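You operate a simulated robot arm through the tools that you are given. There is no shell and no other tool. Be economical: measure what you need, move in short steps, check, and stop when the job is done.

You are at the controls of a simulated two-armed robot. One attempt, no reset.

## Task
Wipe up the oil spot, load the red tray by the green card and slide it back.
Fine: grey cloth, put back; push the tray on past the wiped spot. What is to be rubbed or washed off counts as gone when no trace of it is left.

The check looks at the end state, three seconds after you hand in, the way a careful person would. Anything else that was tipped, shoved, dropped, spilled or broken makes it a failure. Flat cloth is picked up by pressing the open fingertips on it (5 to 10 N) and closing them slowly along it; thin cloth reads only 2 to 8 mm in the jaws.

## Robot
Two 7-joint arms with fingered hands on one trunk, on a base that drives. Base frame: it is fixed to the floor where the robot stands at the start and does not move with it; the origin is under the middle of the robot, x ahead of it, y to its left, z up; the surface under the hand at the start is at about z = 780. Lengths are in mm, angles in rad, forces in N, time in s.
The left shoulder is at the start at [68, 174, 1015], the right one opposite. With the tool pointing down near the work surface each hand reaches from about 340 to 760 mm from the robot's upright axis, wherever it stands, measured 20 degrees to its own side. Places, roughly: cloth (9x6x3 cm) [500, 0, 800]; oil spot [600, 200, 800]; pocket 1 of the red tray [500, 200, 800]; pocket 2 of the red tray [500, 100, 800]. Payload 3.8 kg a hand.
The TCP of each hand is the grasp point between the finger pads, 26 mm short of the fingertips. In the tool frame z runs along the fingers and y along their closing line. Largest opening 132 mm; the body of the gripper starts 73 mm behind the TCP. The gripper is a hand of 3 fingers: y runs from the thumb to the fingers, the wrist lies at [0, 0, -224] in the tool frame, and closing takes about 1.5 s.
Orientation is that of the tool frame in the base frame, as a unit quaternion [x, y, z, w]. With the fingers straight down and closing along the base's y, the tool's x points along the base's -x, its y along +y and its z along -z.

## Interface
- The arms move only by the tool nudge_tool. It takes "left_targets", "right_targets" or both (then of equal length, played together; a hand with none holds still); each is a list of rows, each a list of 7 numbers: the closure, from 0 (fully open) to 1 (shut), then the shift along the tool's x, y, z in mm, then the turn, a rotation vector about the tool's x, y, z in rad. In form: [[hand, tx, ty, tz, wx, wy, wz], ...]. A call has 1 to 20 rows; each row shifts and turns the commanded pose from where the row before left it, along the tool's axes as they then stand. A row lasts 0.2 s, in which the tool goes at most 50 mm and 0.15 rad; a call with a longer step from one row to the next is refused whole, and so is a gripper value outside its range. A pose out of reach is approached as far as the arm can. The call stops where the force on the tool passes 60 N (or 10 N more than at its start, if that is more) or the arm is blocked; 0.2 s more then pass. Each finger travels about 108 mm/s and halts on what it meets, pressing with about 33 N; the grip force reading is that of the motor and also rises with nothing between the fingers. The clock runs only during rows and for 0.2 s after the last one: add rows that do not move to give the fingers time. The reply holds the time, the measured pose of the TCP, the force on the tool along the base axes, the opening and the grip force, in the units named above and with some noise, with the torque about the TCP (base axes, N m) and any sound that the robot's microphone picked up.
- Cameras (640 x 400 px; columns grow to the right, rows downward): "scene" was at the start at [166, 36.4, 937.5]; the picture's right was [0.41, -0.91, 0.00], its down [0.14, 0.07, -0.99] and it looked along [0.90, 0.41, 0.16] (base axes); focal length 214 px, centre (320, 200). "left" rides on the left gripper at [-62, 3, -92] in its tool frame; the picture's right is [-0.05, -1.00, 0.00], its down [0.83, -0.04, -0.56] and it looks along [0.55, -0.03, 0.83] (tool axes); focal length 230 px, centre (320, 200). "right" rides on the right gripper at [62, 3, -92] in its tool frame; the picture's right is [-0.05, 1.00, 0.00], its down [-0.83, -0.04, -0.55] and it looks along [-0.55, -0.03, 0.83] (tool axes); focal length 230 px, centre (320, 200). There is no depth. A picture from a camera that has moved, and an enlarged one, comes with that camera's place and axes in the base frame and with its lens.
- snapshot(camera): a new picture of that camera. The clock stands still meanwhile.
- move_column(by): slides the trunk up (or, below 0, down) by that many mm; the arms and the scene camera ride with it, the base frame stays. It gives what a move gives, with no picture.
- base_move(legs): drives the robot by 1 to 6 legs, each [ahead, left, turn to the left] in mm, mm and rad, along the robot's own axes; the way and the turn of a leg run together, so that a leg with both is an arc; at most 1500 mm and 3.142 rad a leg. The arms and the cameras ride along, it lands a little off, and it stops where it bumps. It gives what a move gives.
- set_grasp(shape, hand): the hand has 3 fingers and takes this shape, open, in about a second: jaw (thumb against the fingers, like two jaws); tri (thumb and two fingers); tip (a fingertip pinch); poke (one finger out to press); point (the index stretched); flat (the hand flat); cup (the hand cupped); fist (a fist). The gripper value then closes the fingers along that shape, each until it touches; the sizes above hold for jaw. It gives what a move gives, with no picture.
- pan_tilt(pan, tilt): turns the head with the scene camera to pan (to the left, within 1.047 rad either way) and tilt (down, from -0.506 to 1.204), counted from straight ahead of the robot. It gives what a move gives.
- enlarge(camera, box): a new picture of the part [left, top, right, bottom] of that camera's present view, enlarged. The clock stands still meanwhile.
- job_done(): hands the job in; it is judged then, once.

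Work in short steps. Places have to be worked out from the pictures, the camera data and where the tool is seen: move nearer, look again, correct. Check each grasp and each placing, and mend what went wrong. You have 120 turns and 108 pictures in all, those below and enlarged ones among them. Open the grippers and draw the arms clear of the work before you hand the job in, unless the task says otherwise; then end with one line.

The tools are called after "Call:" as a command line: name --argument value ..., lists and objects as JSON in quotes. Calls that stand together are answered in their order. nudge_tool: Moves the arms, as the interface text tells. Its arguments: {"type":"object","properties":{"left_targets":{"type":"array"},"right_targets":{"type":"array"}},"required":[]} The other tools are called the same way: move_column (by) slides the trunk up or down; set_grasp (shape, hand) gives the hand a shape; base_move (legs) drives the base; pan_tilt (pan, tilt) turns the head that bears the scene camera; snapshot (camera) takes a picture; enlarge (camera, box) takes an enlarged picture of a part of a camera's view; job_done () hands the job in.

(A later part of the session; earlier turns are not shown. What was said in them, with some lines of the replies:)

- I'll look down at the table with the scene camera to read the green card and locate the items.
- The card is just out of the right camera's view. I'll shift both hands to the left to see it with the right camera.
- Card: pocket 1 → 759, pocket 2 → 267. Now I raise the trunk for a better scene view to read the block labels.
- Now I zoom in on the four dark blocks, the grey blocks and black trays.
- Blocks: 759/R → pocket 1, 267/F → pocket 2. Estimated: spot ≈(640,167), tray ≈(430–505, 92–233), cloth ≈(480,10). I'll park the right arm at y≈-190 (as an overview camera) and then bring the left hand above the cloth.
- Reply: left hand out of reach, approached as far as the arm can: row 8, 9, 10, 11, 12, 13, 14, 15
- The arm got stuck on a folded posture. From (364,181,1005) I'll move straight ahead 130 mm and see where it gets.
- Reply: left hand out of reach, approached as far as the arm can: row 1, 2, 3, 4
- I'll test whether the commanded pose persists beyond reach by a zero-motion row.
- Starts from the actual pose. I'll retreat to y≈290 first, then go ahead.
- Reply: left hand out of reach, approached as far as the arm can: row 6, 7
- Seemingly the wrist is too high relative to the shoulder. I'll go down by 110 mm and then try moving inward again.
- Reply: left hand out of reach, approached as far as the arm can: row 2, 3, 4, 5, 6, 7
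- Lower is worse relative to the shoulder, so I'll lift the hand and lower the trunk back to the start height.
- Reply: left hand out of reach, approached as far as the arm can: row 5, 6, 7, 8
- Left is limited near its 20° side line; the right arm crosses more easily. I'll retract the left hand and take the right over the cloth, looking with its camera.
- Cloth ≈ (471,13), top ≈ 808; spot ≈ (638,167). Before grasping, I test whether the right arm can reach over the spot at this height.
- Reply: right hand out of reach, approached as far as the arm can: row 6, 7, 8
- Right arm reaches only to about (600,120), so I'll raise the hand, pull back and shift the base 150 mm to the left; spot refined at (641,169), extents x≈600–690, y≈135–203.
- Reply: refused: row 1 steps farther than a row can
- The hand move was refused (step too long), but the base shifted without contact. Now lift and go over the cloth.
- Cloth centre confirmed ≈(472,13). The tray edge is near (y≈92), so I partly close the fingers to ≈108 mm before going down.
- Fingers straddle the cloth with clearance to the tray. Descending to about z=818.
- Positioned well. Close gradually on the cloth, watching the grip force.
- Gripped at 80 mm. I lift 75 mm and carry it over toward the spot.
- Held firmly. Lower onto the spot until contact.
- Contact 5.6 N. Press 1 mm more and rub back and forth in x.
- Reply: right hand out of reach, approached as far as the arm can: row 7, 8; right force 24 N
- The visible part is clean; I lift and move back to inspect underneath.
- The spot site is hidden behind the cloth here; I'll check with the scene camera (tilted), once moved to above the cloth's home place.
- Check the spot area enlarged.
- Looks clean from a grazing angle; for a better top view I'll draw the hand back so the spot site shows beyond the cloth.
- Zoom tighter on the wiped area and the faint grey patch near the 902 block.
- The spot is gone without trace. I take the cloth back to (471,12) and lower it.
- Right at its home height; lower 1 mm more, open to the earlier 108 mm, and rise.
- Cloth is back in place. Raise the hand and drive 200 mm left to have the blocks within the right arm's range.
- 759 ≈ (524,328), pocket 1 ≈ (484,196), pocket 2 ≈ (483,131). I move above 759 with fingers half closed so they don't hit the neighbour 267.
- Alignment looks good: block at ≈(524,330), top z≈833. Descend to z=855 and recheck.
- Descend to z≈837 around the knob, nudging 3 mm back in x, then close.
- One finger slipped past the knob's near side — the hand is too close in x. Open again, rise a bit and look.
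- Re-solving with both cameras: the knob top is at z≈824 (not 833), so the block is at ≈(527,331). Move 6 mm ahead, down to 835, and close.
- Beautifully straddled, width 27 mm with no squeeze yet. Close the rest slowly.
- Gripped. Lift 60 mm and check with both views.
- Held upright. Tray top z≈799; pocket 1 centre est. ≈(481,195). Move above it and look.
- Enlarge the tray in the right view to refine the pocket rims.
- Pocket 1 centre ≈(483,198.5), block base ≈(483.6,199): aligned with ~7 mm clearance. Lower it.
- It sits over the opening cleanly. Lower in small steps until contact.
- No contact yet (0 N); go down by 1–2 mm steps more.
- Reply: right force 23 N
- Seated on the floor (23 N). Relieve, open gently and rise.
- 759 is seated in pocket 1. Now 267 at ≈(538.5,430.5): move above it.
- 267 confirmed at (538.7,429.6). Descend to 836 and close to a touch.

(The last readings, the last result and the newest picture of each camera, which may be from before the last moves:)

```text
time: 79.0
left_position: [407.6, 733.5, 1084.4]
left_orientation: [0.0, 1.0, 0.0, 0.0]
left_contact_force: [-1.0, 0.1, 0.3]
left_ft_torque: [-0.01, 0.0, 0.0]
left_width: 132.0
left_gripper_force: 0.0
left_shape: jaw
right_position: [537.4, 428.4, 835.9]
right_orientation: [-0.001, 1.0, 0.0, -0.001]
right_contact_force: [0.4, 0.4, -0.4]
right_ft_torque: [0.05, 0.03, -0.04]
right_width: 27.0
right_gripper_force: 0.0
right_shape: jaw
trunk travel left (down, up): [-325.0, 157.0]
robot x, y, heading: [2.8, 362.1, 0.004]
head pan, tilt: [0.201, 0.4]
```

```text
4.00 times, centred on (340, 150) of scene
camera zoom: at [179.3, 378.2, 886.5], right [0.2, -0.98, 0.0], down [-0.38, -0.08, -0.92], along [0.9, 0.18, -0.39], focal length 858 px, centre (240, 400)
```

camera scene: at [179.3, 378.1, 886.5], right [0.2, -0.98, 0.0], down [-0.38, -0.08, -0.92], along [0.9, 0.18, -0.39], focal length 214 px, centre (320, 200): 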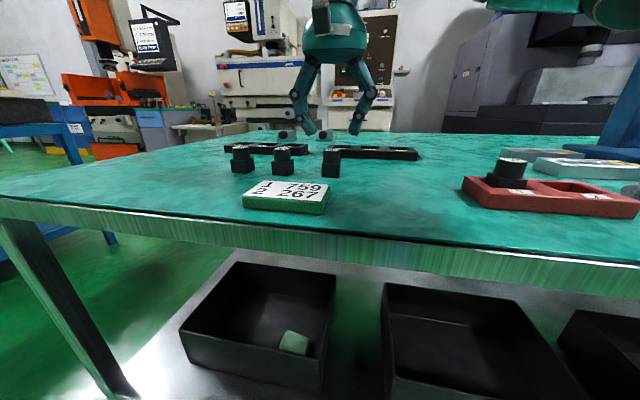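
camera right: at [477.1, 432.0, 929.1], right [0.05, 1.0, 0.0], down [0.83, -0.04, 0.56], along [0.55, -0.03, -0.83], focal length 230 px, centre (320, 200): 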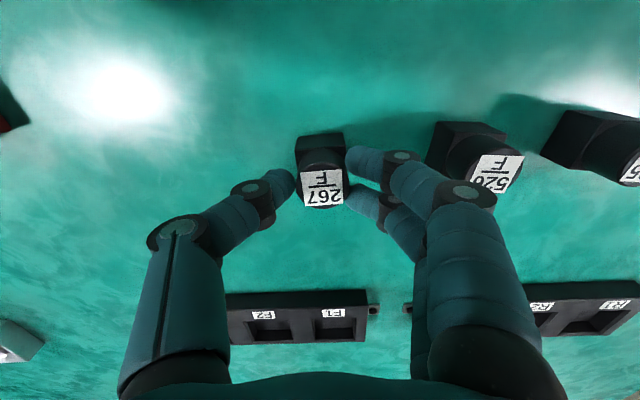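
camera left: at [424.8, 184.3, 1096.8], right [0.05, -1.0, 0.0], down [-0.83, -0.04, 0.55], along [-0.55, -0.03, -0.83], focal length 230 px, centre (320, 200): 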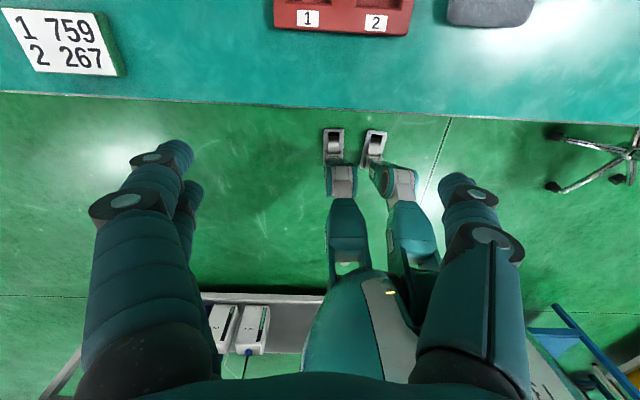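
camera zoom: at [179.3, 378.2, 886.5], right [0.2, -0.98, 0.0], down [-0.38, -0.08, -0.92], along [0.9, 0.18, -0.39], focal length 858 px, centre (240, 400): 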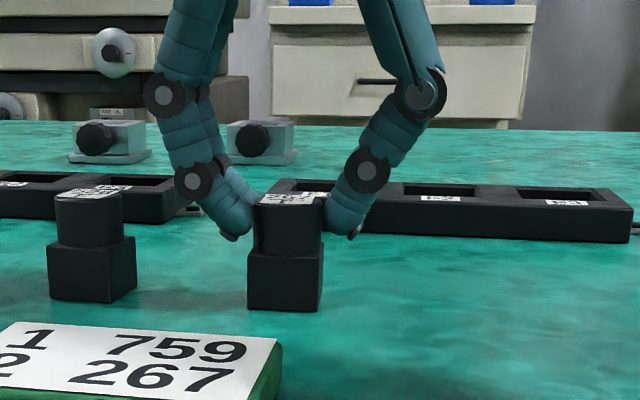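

Same good straddle as before. Close and lift.

Call:
nudge_tool --right_targets '[[0.83, 0, 0, 0, 0, 0, 0], [0.86, 0, 0, 0, 0, 0, 0], [0.89, 0, 0, 0, 0, 0, 0], [0.92, 0, 0, 0, 0, 0, 0], [0.92, 0, 0, 0, 0, 0, 0], [0.92, 0, 0, -10, 0, 0, 0], [0.92, 0, 0, -20, 0, 0, 0], [0.92, 0, 0, -30, 0, 0, 0], [0.92, 0, 0, 0, 0, 0, 0]]'

Call:
enlarge --camera "scene" --box '[260, 80, 420, 180]'

```text
time: 81.0
left_position: [407.7, 732.9, 1084.7]
left_orientation: [0.0, 1.0, -0.001, 0.0]
left_contact_force: [1.1, 0.9, -0.4]
left_ft_torque: [-0.04, 0.0, 0.02]
left_width: 131.9
left_gripper_force: 0.1
left_shape: jaw
right_position: [538.1, 428.1, 895.0]
right_orientation: [0.001, 1.0, 0.0, -0.001]
right_contact_force: [0.9, 0.5, -0.1]
right_ft_torque: [-0.02, -0.01, 0.0]
right_width: 19.6
right_gripper_force: 33.0
right_shape: jaw
trunk travel left (down, up): [-325.0, 157.0]
robot x, y, heading: [1.7, 354.5, 0.003]
head pan, tilt: [0.201, 0.4]
```

```text
4.00 times, centred on (340, 130) of scene
camera zoom: at [179.5, 378.2, 886.5], right [0.2, -0.98, 0.0], down [-0.38, -0.08, -0.92], along [0.9, 0.18, -0.39], focal length 858 px, centre (240, 480)
```

zoom: 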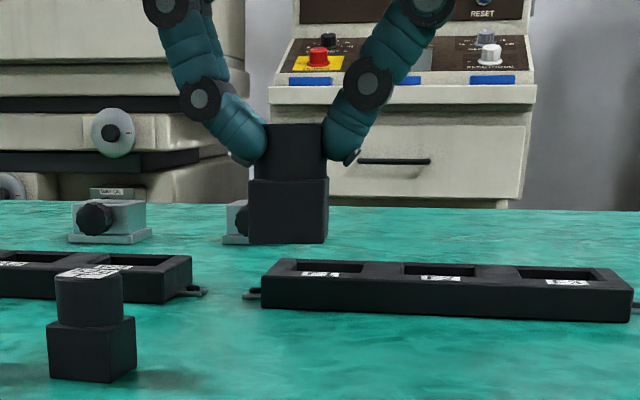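

Held. Raise and carry to above pocket 2 (≈(481,128)).

Call:
nudge_tool --right_targets '[[0.92, 0, 0, -25, 0, 0, 0], [0.92, 7, -37.5, 0, 0, 0, 0], [0.92, 7, -37.5, 0, 0, 0, 0], [0.92, 7, -37.5, 0, 0, 0, 0], [0.92, 7, -37.5, 0, 0, 0, 0], [0.92, 7, -37.5, 0, 0, 0, 0], [0.92, 7, -37.5, 0, 0, 0, 0], [0.92, 8, -37.5, 0, 0, 0, 0], [0.92, 8, -37.5, 0, 0, 0, 0], [0.92, 0, 0, 20, 0, 0, 0], [0.92, 0, 0, 15, 0, 0, 0], [0.92, 0, 0, 0, 0, 0, 0]]'

Call:
pan_tilt --pan -0.4 --tilt 0.4

Call:
enlarge --camera "right" --box '[240, 65, 464, 205]'

Call:
enlarge --camera "scene" --box '[260, 100, 420, 200]'

```text
time: 83.7
left_position: [407.3, 734.3, 1085.2]
left_orientation: [-0.001, 1.0, 0.001, 0.0]
left_contact_force: [0.2, -0.9, -0.8]
left_ft_torque: [0.01, 0.0, 0.01]
left_width: 132.0
left_gripper_force: 0.1
left_shape: jaw
right_position: [481.9, 129.8, 886.4]
right_orientation: [0.001, 1.0, 0.0, 0.0]
right_contact_force: [0.2, -0.1, -0.4]
right_ft_torque: [0.02, -0.02, 0.02]
right_width: 19.3
right_gripper_force: 32.7
right_shape: jaw
trunk travel left (down, up): [-325.0, 157.0]
robot x, y, heading: [-1.8, 357.8, 0.001]
head pan, tilt: [0.201, 0.4]
```

```text
time: 84.7
left_position: [407.7, 732.9, 1084.7]
left_orientation: [0.0, 1.0, 0.001, 0.0]
left_contact_force: [-0.6, -1.4, 0.1]
left_ft_torque: [0.02, -0.04, -0.01]
left_width: 131.8
left_gripper_force: 0.0
left_shape: jaw
right_position: [483.0, 129.7, 887.9]
right_orientation: [0.001, 1.0, 0.0, 0.0]
right_contact_force: [-0.2, -1.0, 0.1]
right_ft_torque: [-0.01, -0.01, 0.01]
right_width: 19.5
right_gripper_force: 32.7
right_shape: jaw
trunk travel left (down, up): [-325.0, 157.0]
robot x, y, heading: [2.5, 356.0, 0.003]
head pan, tilt: [-0.4, 0.4]
```

```text
2.86 times, centred on (352, 135) of right
camera zoom: at [421.1, 133.5, 980.4], right [0.05, 1.0, 0.0], down [0.83, -0.04, 0.56], along [0.55, -0.03, -0.83], focal length 657 px, centre (229, 386)
```

zoom: 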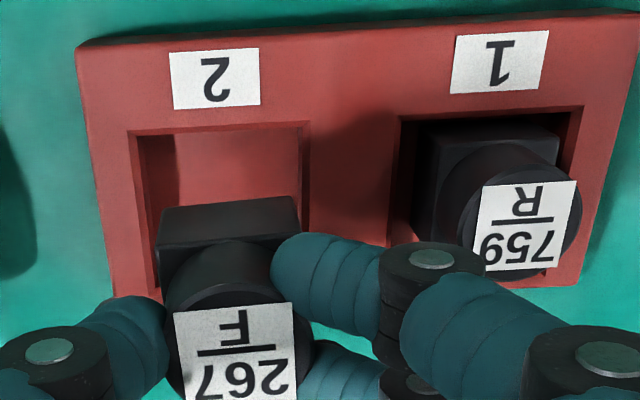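

```text
4.00 times, centred on (340, 150) of scene
camera zoom: at [173.9, 323.7, 886.5], right [-0.39, -0.92, 0.0], down [-0.36, 0.15, -0.92], along [0.85, -0.36, -0.39], focal length 858 px, centre (240, 400)
```

zoom: 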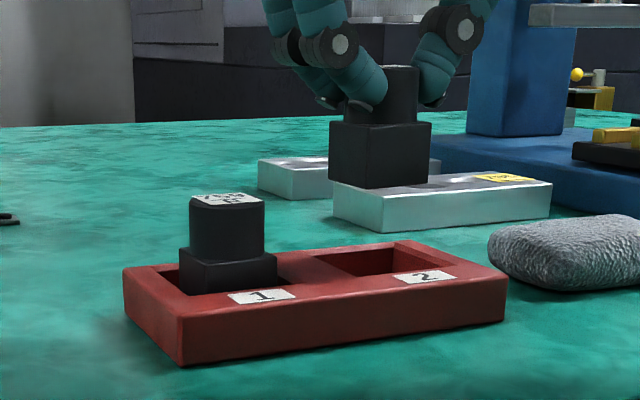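

Block ~2 mm off in x and y relative to pocket 2's centre; correct and lower.

Call:
nudge_tool --right_targets '[[0.92, 2, -2, 0, 0, 0, 0], [0.92, 0, 0, 14, 0, 0, 0], [0.92, 0, 0, 14, 0, 0, 0], [0.92, 0, 0, 10, 0, 0, 0], [0.92, 0, 0, 5, 0, 0, 0], [0.92, 0, 0, 2, 0, 0, 0], [0.92, 0, 0, 0, 0, 0, 0]]'

Call:
enlarge --camera "scene" --box '[260, 100, 420, 200]'

```text
time: 86.2
left_position: [408.8, 733.1, 1086.1]
left_orientation: [0.0, 1.0, 0.0, 0.0]
left_contact_force: [0.4, -0.9, 0.1]
left_ft_torque: [-0.02, 0.04, 0.04]
left_width: 132.0
left_gripper_force: 0.0
left_shape: jaw
right_position: [480.8, 125.7, 841.5]
right_orientation: [0.001, 1.0, 0.0, 0.0]
right_contact_force: [-0.4, -0.5, 1.4]
right_ft_torque: [0.04, -0.03, 0.01]
right_width: 19.5
right_gripper_force: 32.9
right_shape: jaw
trunk travel left (down, up): [-325.0, 157.0]
robot x, y, heading: [-0.0, 356.0, 0.001]
head pan, tilt: [-0.4, 0.4]
```

```text
4.00 times, centred on (340, 150) of scene
camera zoom: at [173.8, 323.7, 886.5], right [-0.39, -0.92, 0.0], down [-0.36, 0.15, -0.92], along [0.85, -0.36, -0.39], focal length 858 px, centre (240, 400)
```

zoom: 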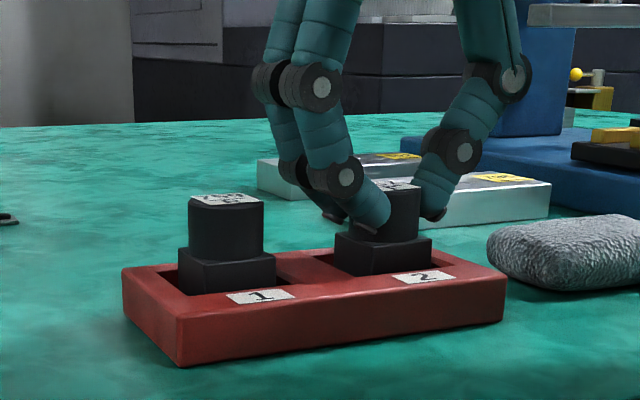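

Nearly seated. Lower 2 mm in small steps, then release gently and rise.

Call:
nudge_tool --right_targets '[[0.92, 0, 0, 1, 0, 0, 0], [0.92, 0, 0, 0.7, 0, 0, 0], [0.92, 0, 0, 0, 0, 0, 0], [0.85, 0, 0, 0, 0, 0, 0], [0.8, 0, 0, 0, 0, 0, 0], [0.75, 0, 0, 0, 0, 0, 0], [0.7, 0, 0, 0, 0, 0, 0], [0.67, 0, 0, 0, 0, 0, 0], [0.67, 0, 0, -20, 0, 0, 0], [0.67, 0, 0, -35, 0, 0, 0], [0.67, 0, 0, -35, 0, 0, 0], [0.67, 0, 0, 0, 0, 0, 0]]'

Call:
snapshot --camera "right"

Call:
enlarge --camera "scene" --box '[260, 100, 420, 200]'

```text
time: 88.8
left_position: [407.6, 733.0, 1084.6]
left_orientation: [0.0, 1.0, 0.0, 0.0]
left_contact_force: [-0.1, -0.2, -0.3]
left_ft_torque: [0.02, 0.01, -0.04]
left_width: 132.1
left_gripper_force: 0.1
left_shape: jaw
right_position: [479.6, 126.4, 930.4]
right_orientation: [0.001, 1.0, 0.0, -0.001]
right_contact_force: [0.0, -0.6, -1.0]
right_ft_torque: [-0.02, -0.02, 0.0]
right_width: 43.0
right_gripper_force: 0.0
right_shape: jaw
trunk travel left (down, up): [-325.0, 157.0]
robot x, y, heading: [-3.6, 357.0, 0.002]
head pan, tilt: [-0.4, 0.4]
```

```text
45 pictures are left
camera right: at [419.3, 129.1, 1023.2], right [0.05, 1.0, 0.0], down [0.83, -0.04, 0.55], along [0.55, -0.03, -0.83], focal length 230 px, centre (320, 200)
```

right: 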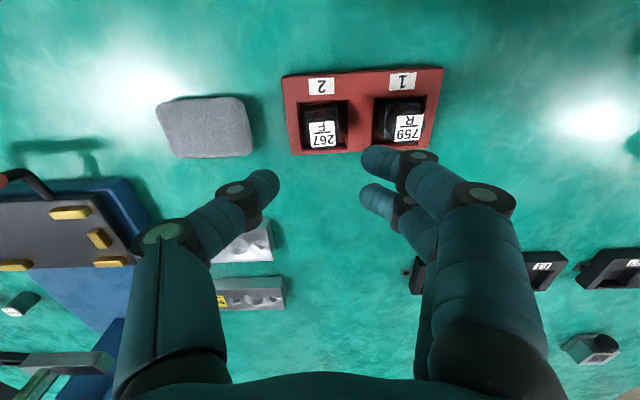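

```text
4.00 times, centred on (340, 150) of scene
camera zoom: at [174.0, 323.6, 886.5], right [-0.39, -0.92, 0.0], down [-0.36, 0.15, -0.92], along [0.85, -0.36, -0.39], focal length 858 px, centre (240, 400)
```

zoom: 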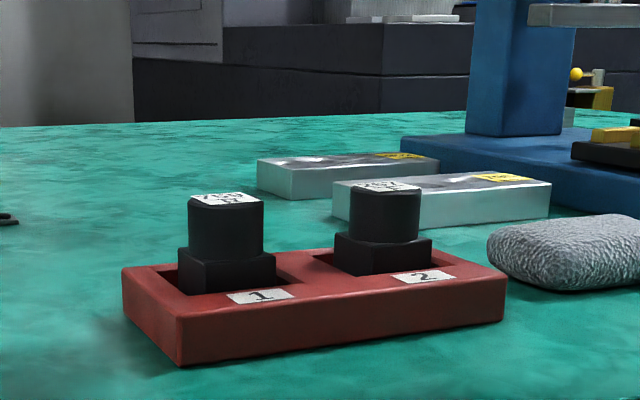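

Both blocks are seated. Tray spans x≈439–512, y≈94–233. To push it straight, I'll place the half-open jaw (two contact points) in front of its near edge: go to (395,163), yawed slightly so thumb and front finger touch together.

Call:
nudge_tool --right_targets '[[0.5, 20, 9, 0, 0, 0, 0], [0.4, 21, 9, 0, 0, 0, 0], [0.32, 21, 9, 0, 0, 0, 0], [0.32, 22, 9, 0, 0, 0, 0], [0.32, 0, 0, 30, 0, 0, -0.12], [0.32, 0, 0, 30, 0, 0, 0], [0.32, 0, 0, 0, 0, 0, 0]]'

Call:
snapshot --camera "right"

Call:
snapshot --camera "scene"

```text
time: 90.5
left_position: [408.0, 733.2, 1084.8]
left_orientation: [0.0, 1.0, 0.0, 0.0]
left_contact_force: [0.3, 0.3, 0.4]
left_ft_torque: [-0.03, 0.01, 0.0]
left_width: 131.9
left_gripper_force: 0.0
left_shape: jaw
right_position: [395.2, 163.5, 872.8]
right_orientation: [-0.061, 0.998, 0.0, 0.0]
right_contact_force: [0.2, 0.3, -0.2]
right_ft_torque: [0.01, -0.04, 0.01]
right_width: 89.5
right_gripper_force: 0.1
right_shape: jaw
trunk travel left (down, up): [-325.0, 157.0]
robot x, y, heading: [-2.8, 357.3, 0.001]
head pan, tilt: [-0.4, 0.4]
```

```text
43 pictures are left
camera right: at [334.1, 160.5, 965.8], right [-0.07, 1.0, 0.0], down [0.83, 0.06, 0.56], along [0.55, 0.04, -0.83], focal length 230 px, centre (320, 200)
```

right: 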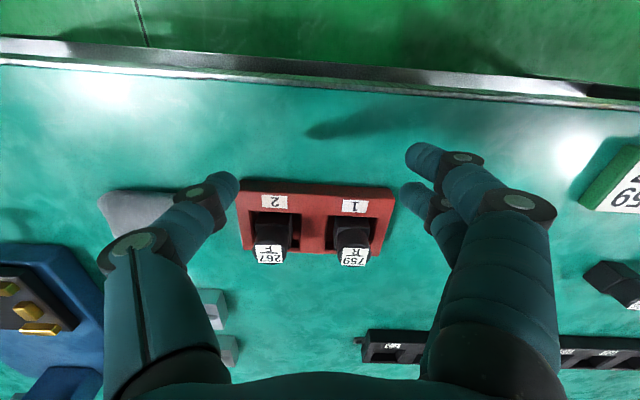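

```text
42 pictures are left
camera scene: at [173.9, 323.8, 886.5], right [-0.39, -0.92, 0.0], down [-0.36, 0.15, -0.92], along [0.85, -0.36, -0.39], focal length 214 px, centre (320, 200)
```

scene: 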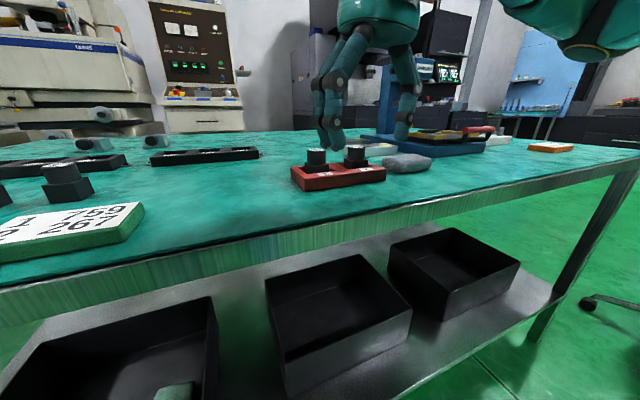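

Thumb tip ≈(403,109) and front finger tip ≈(403,221): square to the tray. Descend to z=813.

Call:
nudge_tool --right_targets '[[0.32, 0, 0, 20, 0, 0, 0], [0.32, 0, 0, 20, 0, 0, 0], [0.32, 0, 0, 12, 0, 0, 0], [0.32, 0, 0, 7, 0, 0, 0], [0.32, 0, 0, 0, 0, 0, 0]]'

Call:
snapshot --camera "right"

Call:
enlarge --camera "scene" --box '[260, 100, 420, 200]'

```text
time: 91.7
left_position: [408.0, 731.6, 1084.4]
left_orientation: [0.0, 1.0, 0.0, -0.001]
left_contact_force: [-0.8, -0.3, -0.1]
left_ft_torque: [0.01, 0.01, 0.03]
left_width: 131.8
left_gripper_force: 0.0
left_shape: jaw
right_position: [395.7, 163.1, 812.8]
right_orientation: [-0.06, 0.998, 0.0, 0.0]
right_contact_force: [0.3, 0.4, 0.3]
right_ft_torque: [-0.02, 0.0, 0.01]
right_width: 89.7
right_gripper_force: 0.0
right_shape: jaw
trunk travel left (down, up): [-325.0, 157.0]
robot x, y, heading: [-1.8, 359.2, 0.003]
head pan, tilt: [-0.4, 0.4]
```

```text
41 pictures are left
camera right: at [334.9, 158.9, 904.3], right [-0.07, 1.0, 0.0], down [0.83, 0.06, 0.55], along [0.55, 0.04, -0.83], focal length 230 px, centre (320, 200)
```

right: 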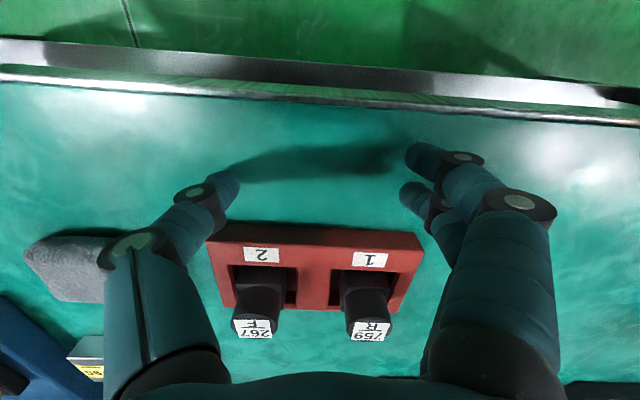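

```text
4.00 times, centred on (340, 150) of scene
camera zoom: at [173.9, 323.7, 886.5], right [-0.39, -0.92, 0.0], down [-0.36, 0.15, -0.92], along [0.85, -0.36, -0.39], focal length 858 px, centre (240, 400)
```

zoom: 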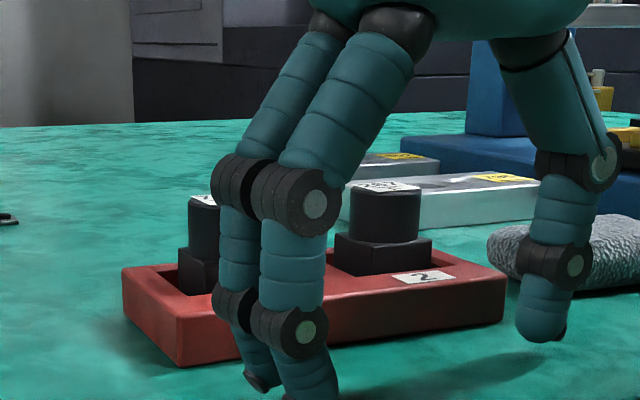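

Move ahead along base x (tx −0.993, ty −0.12 per mm) 40 mm, gently, to make contact and start pushing.

Call:
nudge_tool --right_targets '[[0.32, -9.9, -1.2, 0, 0, 0, 0], [0.32, -6.95, -0.85, 0, 0, 0, 0], [0.32, -4, -0.5, 0, 0, 0, 0], [0.32, -4, -0.5, 0, 0, 0, 0], [0.32, -4, -0.5, 0, 0, 0, 0], [0.32, -4, -0.5, 0, 0, 0, 0], [0.32, -4, -0.5, 0, 0, 0, 0], [0.32, -4, -0.5, 0, 0, 0, 0], [0.32, 0, 0, 0, 0, 0, 0]]'

Call:
snapshot --camera "right"

```text
time: 93.7
left_position: [405.9, 733.4, 1084.2]
left_orientation: [0.0, 1.0, 0.0, 0.0]
left_contact_force: [-0.6, -0.8, 0.7]
left_ft_torque: [0.04, 0.0, 0.01]
left_width: 132.0
left_gripper_force: 0.1
left_shape: jaw
right_position: [436.3, 162.9, 809.5]
right_orientation: [-0.059, 0.998, 0.0, 0.0]
right_contact_force: [-1.0, -0.1, 1.0]
right_ft_torque: [0.0, 0.0, 0.01]
right_width: 89.6
right_gripper_force: 0.1
right_shape: jaw
trunk travel left (down, up): [-325.0, 157.0]
robot x, y, heading: [-0.9, 359.5, 0.001]
head pan, tilt: [-0.4, 0.4]
```

```text
39 pictures are left
camera right: at [375.3, 159.3, 903.2], right [-0.07, 1.0, 0.0], down [0.83, 0.06, 0.56], along [0.55, 0.04, -0.83], focal length 230 px, centre (320, 200)
```

right: 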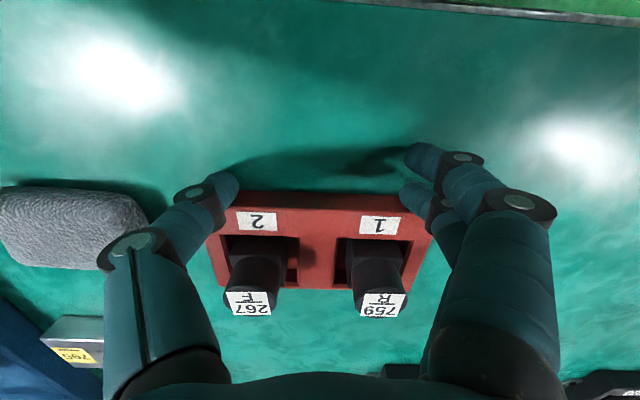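

Nearly touching. Continue 24 mm and check forces and image.

Call:
nudge_tool --right_targets '[[0.32, -4, -0.5, 0, 0, 0, 0], [0.32, -4, -0.5, 0, 0, 0, 0], [0.32, -4, -0.5, 0, 0, 0, 0], [0.32, -4, -0.5, 0, 0, 0, 0], [0.32, -4, -0.5, 0, 0, 0, 0], [0.32, -4, -0.5, 0, 0, 0, 0], [0.32, 0, 0, 0, 0, 0, 0]]'

Call:
snapshot --camera "right"

Call:
enlarge --camera "scene" --box '[260, 100, 420, 200]'

```text
time: 95.2
left_position: [408.0, 734.1, 1085.3]
left_orientation: [0.001, 1.0, -0.001, 0.0]
left_contact_force: [-1.2, -0.7, 0.1]
left_ft_torque: [-0.02, -0.01, 0.02]
left_width: 132.1
left_gripper_force: 0.2
left_shape: jaw
right_position: [460.1, 162.1, 810.5]
right_orientation: [-0.059, 0.998, 0.0, 0.0]
right_contact_force: [-2.1, -0.2, 1.2]
right_ft_torque: [0.02, 0.01, -0.02]
right_width: 89.4
right_gripper_force: 0.1
right_shape: jaw
trunk travel left (down, up): [-325.0, 157.0]
robot x, y, heading: [-4.6, 357.6, 0.0]
head pan, tilt: [-0.4, 0.4]
```

```text
38 pictures are left
camera right: at [399.2, 158.6, 903.1], right [-0.07, 1.0, 0.0], down [0.83, 0.06, 0.56], along [0.55, 0.04, -0.83], focal length 230 px, centre (320, 200)
```

right: 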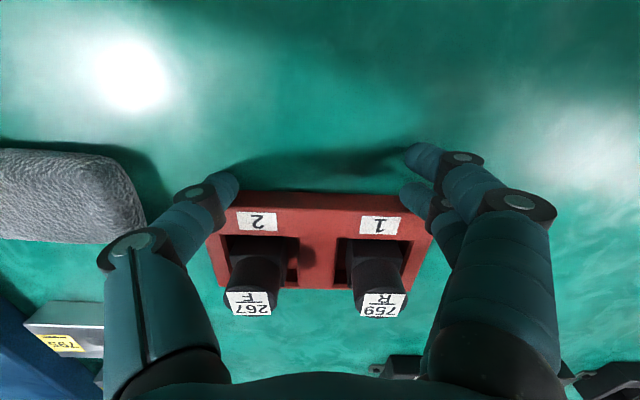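

```text
4.00 times, centred on (340, 150) of scene
camera zoom: at [173.8, 323.7, 886.5], right [-0.39, -0.92, 0.0], down [-0.36, 0.15, -0.92], along [0.85, -0.36, -0.39], focal length 858 px, centre (240, 400)
```

zoom: 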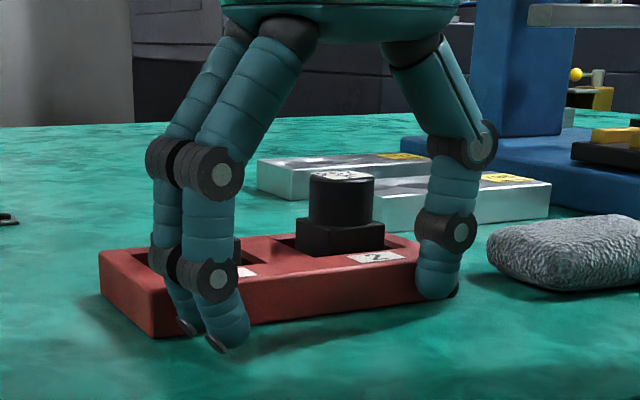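

Pushing at about 2 N. Check for tray rotation with an enlarged view.

Call:
enlarge --camera "right" --box '[190, 150, 450, 330]'

```text
2.22 times, centred on (320, 240) of right
camera zoom: at [399.2, 158.6, 903.1], right [-0.07, 1.0, 0.0], down [0.83, 0.06, 0.56], along [0.55, 0.04, -0.83], focal length 511 px, centre (320, 111)
```

zoom: 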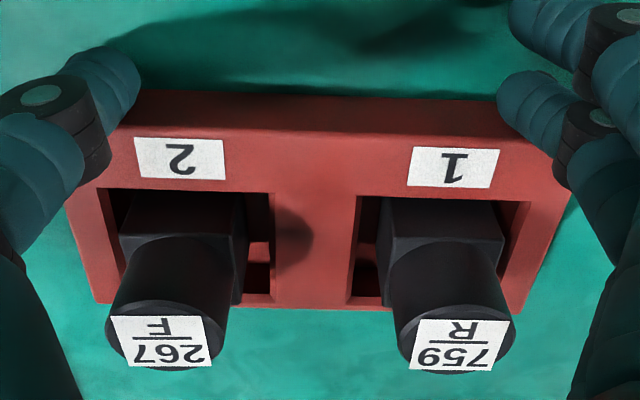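

Tray rotated ~0.03 rad and drifted +2 mm; ear clearance on the left is tight, so I push on with a slight −y bias and counter-rotation.

Call:
nudge_tool --right_targets '[[0.32, -4, -0.8, 0, 0, 0, 0.002], [0.32, -6, -1.2, 0, 0, 0, 0.003], [0.32, -7.9, -1.5, 0, 0, 0, 0.003], [0.32, -7.9, -1.5, 0, 0, 0, 0.003], [0.32, -7.9, -1.5, 0, 0, 0, 0.003], [0.32, -7.9, -1.5, 0, 0, 0, 0.003], [0.32, -7.9, -1.5, 0, 0, 0, 0.003], [0.32, -7.9, -1.5, 0, 0, 0, 0.003], [0.32, -7.9, -1.5, 0, 0, 0, 0.003], [0.32, -7.9, -1.5, 0, 0, 0, 0.003], [0.32, -6, -1.2, 0, 0, 0, 0], [0.32, -3, -0.6, 0, 0, 0, 0], [0.32, 0, 0, 0, 0, 0, 0]]'

Call:
snapshot --camera "right"

Call:
snapshot --camera "scene"

```text
time: 98.0
left_position: [407.5, 733.2, 1084.2]
left_orientation: [0.001, 1.0, -0.001, 0.0]
left_contact_force: [-0.1, 0.6, 0.5]
left_ft_torque: [0.0, 0.01, -0.01]
left_width: 131.7
left_gripper_force: 0.2
left_shape: jaw
right_position: [543.8, 156.5, 810.5]
right_orientation: [-0.046, 0.999, 0.001, -0.001]
right_contact_force: [-1.2, -1.5, 0.4]
right_ft_torque: [-0.01, 0.05, -0.01]
right_width: 89.8
right_gripper_force: 0.1
right_shape: jaw
trunk travel left (down, up): [-325.0, 157.0]
robot x, y, heading: [-0.4, 360.0, -0.001]
head pan, tilt: [-0.4, 0.4]
```

```text
35 pictures are left
camera right: at [482.9, 154.5, 903.1], right [-0.04, 1.0, 0.0], down [0.83, 0.03, 0.56], along [0.55, 0.02, -0.83], focal length 230 px, centre (320, 200)
```

right: 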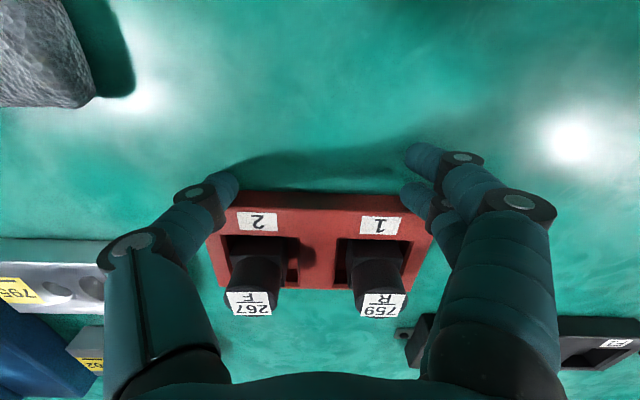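

```text
34 pictures are left
camera scene: at [173.8, 323.7, 886.5], right [-0.39, -0.92, 0.0], down [-0.36, 0.15, -0.92], along [0.85, -0.36, -0.39], focal length 214 px, centre (320, 200)
```

scene: 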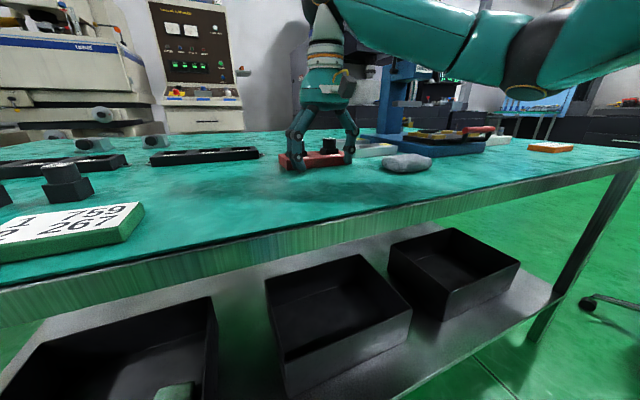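

The tray follows the hand rigidly and is straight again. Push a further ~110 mm with a small −y bias.

Call:
nudge_tool --right_targets '[[0.32, -4, -0.5, 0, 0, 0, 0], [0.32, -6, -0.8, 0, 0, 0, 0], [0.32, -7.9, -1.05, 0, 0, 0, 0], [0.32, -7.9, -1.05, 0, 0, 0, 0], [0.32, -7.9, -1.05, 0, 0, 0, 0], [0.32, -7.9, -1.05, 0, 0, 0, 0], [0.32, -7.9, -1.05, 0, 0, 0, 0], [0.32, -7.9, -1.05, 0, 0, 0, 0], [0.32, -7.9, -1.05, 0, 0, 0, 0], [0.32, -7.9, -1.05, 0, 0, 0, 0], [0.32, -7.9, -1.05, 0, 0, 0, 0], [0.32, -7.9, -1.05, 0, 0, 0, 0], [0.32, -7.9, -1.05, 0, 0, 0, 0], [0.32, -6, -0.8, 0, 0, 0, 0], [0.32, -4, -0.5, 0, 0, 0, 0], [0.32, 0, 0, 0, 0, 0, 0]]'

Call:
snapshot --camera "right"

```text
time: 101.5
left_position: [407.5, 734.4, 1085.3]
left_orientation: [0.0, 1.0, 0.0, 0.0]
left_contact_force: [-0.3, 0.0, 0.0]
left_ft_torque: [0.03, -0.02, 0.01]
left_width: 132.0
left_gripper_force: 0.0
left_shape: jaw
right_position: [651.2, 149.6, 809.5]
right_orientation: [-0.045, 0.999, 0.0, 0.0]
right_contact_force: [-0.3, -0.4, 0.1]
right_ft_torque: [0.0, -0.01, 0.0]
right_width: 89.6
right_gripper_force: 0.1
right_shape: jaw
trunk travel left (down, up): [-325.0, 157.0]
robot x, y, heading: [-1.4, 358.5, 0.002]
head pan, tilt: [-0.4, 0.4]
```

```text
33 pictures are left
camera right: at [590.6, 147.2, 902.9], right [-0.04, 1.0, 0.0], down [0.83, 0.03, 0.56], along [0.55, 0.02, -0.83], focal length 230 px, centre (320, 200)
```

right: 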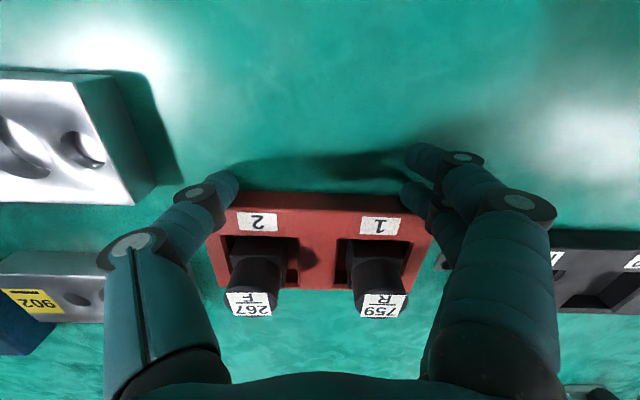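

Clear on both sides. Push the final ~56 mm straight ahead.

Call:
nudge_tool --right_targets '[[0.32, -4, -0.37, 0, 0, 0, 0], [0.32, -7, -0.65, 0, 0, 0, 0], [0.32, -8, -0.74, 0, 0, 0, 0], [0.32, -8, -0.74, 0, 0, 0, 0], [0.32, -8, -0.74, 0, 0, 0, 0], [0.32, -8, -0.74, 0, 0, 0, 0], [0.32, -7, -0.65, 0, 0, 0, 0], [0.32, -4, -0.37, 0, 0, 0, 0], [0.32, -3, -0.3, 0, 0, 0, 0], [0.32, 0, 0, 0, 0, 0, 0]]'

Call:
snapshot --camera "right"

```text
time: 103.7
left_position: [408.0, 733.1, 1084.2]
left_orientation: [0.0, 1.0, -0.001, 0.0]
left_contact_force: [0.1, -1.0, -0.9]
left_ft_torque: [-0.01, -0.01, 0.03]
left_width: 131.7
left_gripper_force: 0.0
left_shape: jaw
right_position: [708.3, 150.5, 811.2]
right_orientation: [-0.046, 0.999, -0.001, -0.001]
right_contact_force: [-1.1, -0.3, -1.5]
right_ft_torque: [0.0, 0.01, 0.01]
right_width: 89.7
right_gripper_force: 0.1
right_shape: jaw
trunk travel left (down, up): [-325.0, 157.0]
robot x, y, heading: [-0.4, 361.7, 0.001]
head pan, tilt: [-0.4, 0.4]
```

```text
32 pictures are left
camera right: at [647.3, 148.1, 904.7], right [-0.04, 1.0, 0.0], down [0.83, 0.03, 0.56], along [0.55, 0.02, -0.83], focal length 230 px, centre (320, 200)
```

right: 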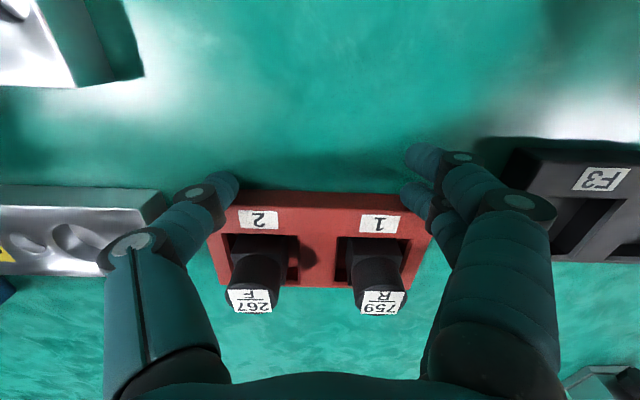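

Near edge is at ≈712, past the spot (far edge ≈690). Back off and rise.

Call:
nudge_tool --right_targets '[[0.32, 5, 0.46, 0, 0, 0, 0], [0.32, 10, 0.92, 0, 0, 0, 0], [0.32, 10, 0.92, 0, 0, 0, 0], [0.32, 0, 0, -20, 0, 0, 0], [0.32, 0, 0, -40, 0, 0, 0], [0.32, 20, 0, -40, 0, 0, 0], [0.32, 40, 0, -20, 0, 0, 0.1], [0.32, 45, 0, 0, 0, 0, 0], [0.32, 45, 0, 0, 0, 0, 0], [0, 45, 0, 0, 0, 0, 0], [0, 0, 0, 0, 0, 0, 0]]'

Call:
snapshot --camera "right"

Call:
snapshot --camera "scene"

```text
time: 106.0
left_position: [408.0, 733.5, 1085.0]
left_orientation: [0.0, 1.0, 0.0, 0.0]
left_contact_force: [-0.4, 0.2, -0.3]
left_ft_torque: [-0.02, 0.01, -0.02]
left_width: 131.9
left_gripper_force: 0.0
left_shape: jaw
right_position: [487.3, 146.1, 929.7]
right_orientation: [0.005, 1.0, 0.0, -0.001]
right_contact_force: [-0.9, -0.8, 0.5]
right_ft_torque: [0.0, 0.04, 0.02]
right_width: 132.0
right_gripper_force: 0.0
right_shape: jaw
trunk travel left (down, up): [-325.0, 157.0]
robot x, y, heading: [-3.7, 357.8, 0.004]
head pan, tilt: [-0.4, 0.4]
```

```text
31 pictures are left
camera right: at [426.6, 150.2, 1023.2], right [0.06, 1.0, 0.0], down [0.83, -0.05, 0.55], along [0.55, -0.03, -0.83], focal length 230 px, centre (320, 200)
```

right: 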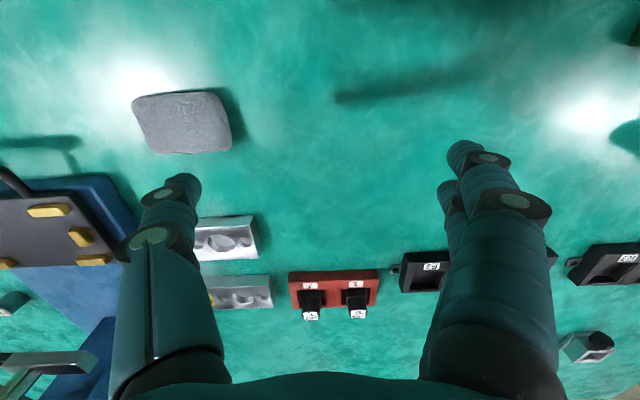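

```text
30 pictures are left
camera scene: at [174.1, 323.8, 886.5], right [-0.39, -0.92, 0.0], down [-0.36, 0.15, -0.92], along [0.85, -0.36, -0.39], focal length 214 px, centre (320, 200)
```

scene: 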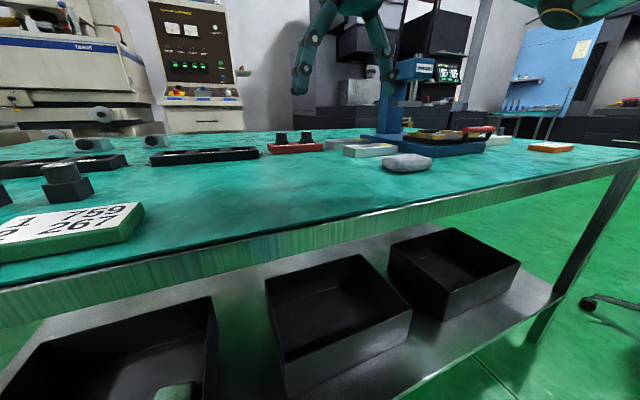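

Check the wiped area, tray and neighbours in an enlarged view.

Call:
enlarge --camera "right" --box '[200, 190, 456, 350]'

Call:
enlarge --camera "scene" --box '[240, 110, 400, 210]'

```text
2.50 times, centred on (328, 270) of right
camera zoom: at [426.6, 150.2, 1023.2], right [0.06, 1.0, 0.0], down [0.83, -0.05, 0.55], along [0.55, -0.03, -0.83], focal length 575 px, centre (300, 25)
```

zoom: 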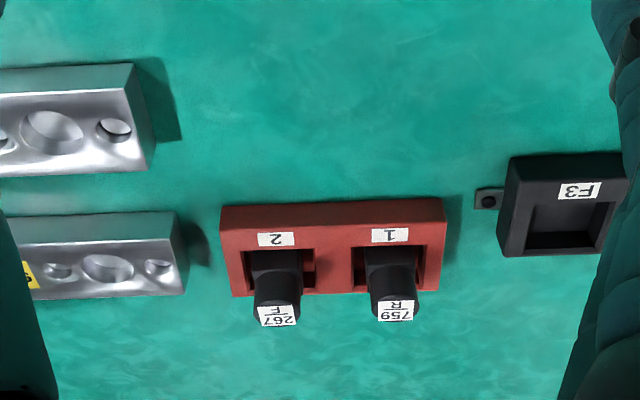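

```text
4.00 times, centred on (320, 160) of scene
camera zoom: at [174.1, 323.8, 886.5], right [-0.39, -0.92, 0.0], down [-0.36, 0.15, -0.92], along [0.85, -0.36, -0.39], focal length 858 px, centre (320, 360)
```

zoom: 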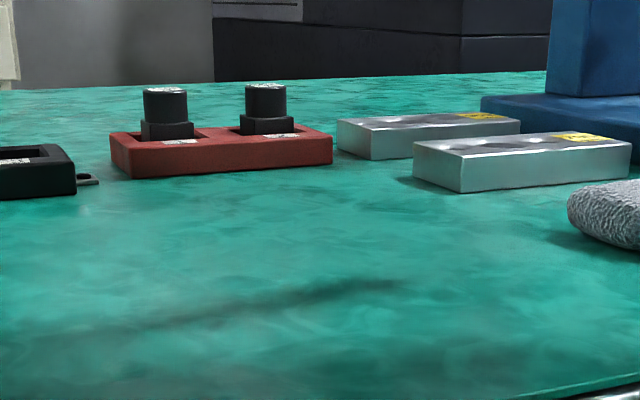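

Everything is in order: spot clean, tray beyond it with both blocks seated, neighbours untouched. Draw the right arm up and back.

Call:
nudge_tool --right_targets '[[0, 10, 0, -40, 0, 0, 0], [0, 20, 0, -40, 0, 0, 0], [0, 30, -10, -25, 0, 0, 0], [0, 30, -10, 0, 0, 0, 0], [0, 0, 0, 0, 0, 0, 0]]'

Call:
snapshot --camera "right"

```text
time: 107.2
left_position: [408.1, 733.3, 1086.1]
left_orientation: [0.0, 1.0, 0.0, 0.0]
left_contact_force: [-0.1, -0.8, 0.4]
left_ft_torque: [0.0, 0.01, -0.02]
left_width: 131.7
left_gripper_force: 0.0
left_shape: jaw
right_position: [399.1, 128.5, 1037.0]
right_orientation: [0.006, 1.0, -0.001, 0.0]
right_contact_force: [-0.4, -0.9, -0.2]
right_ft_torque: [0.03, -0.01, -0.03]
right_width: 131.8
right_gripper_force: 0.0
right_shape: jaw
trunk travel left (down, up): [-325.0, 157.0]
robot x, y, heading: [0.6, 357.1, -0.0]
head pan, tilt: [-0.4, 0.4]
```

```text
27 pictures are left
camera right: at [337.4, 133.2, 1129.4], right [0.06, 1.0, 0.0], down [0.83, -0.05, 0.55], along [0.55, -0.03, -0.83], focal length 230 px, centre (320, 200)
```

right: 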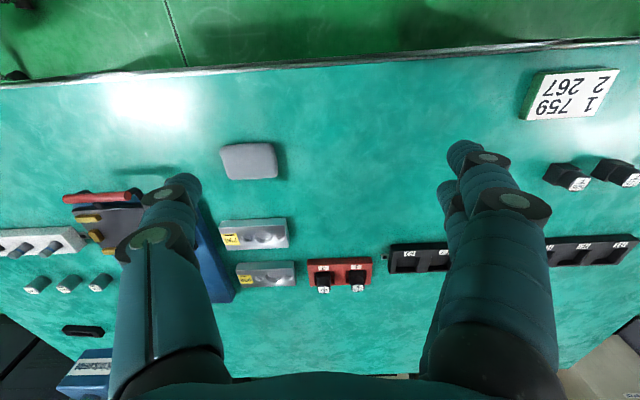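

The final overview shows all as wanted, with the grippers open and the arms clear. Handing in.

Call:
job_done

```text
The job is handed in.
```

The oil spot is wiped off with no trace visible, and the grey cloth is back where it was. The red tray holds 759 in pocket 1 and 267 in pocket 2, and is pushed just past the wiped spot.
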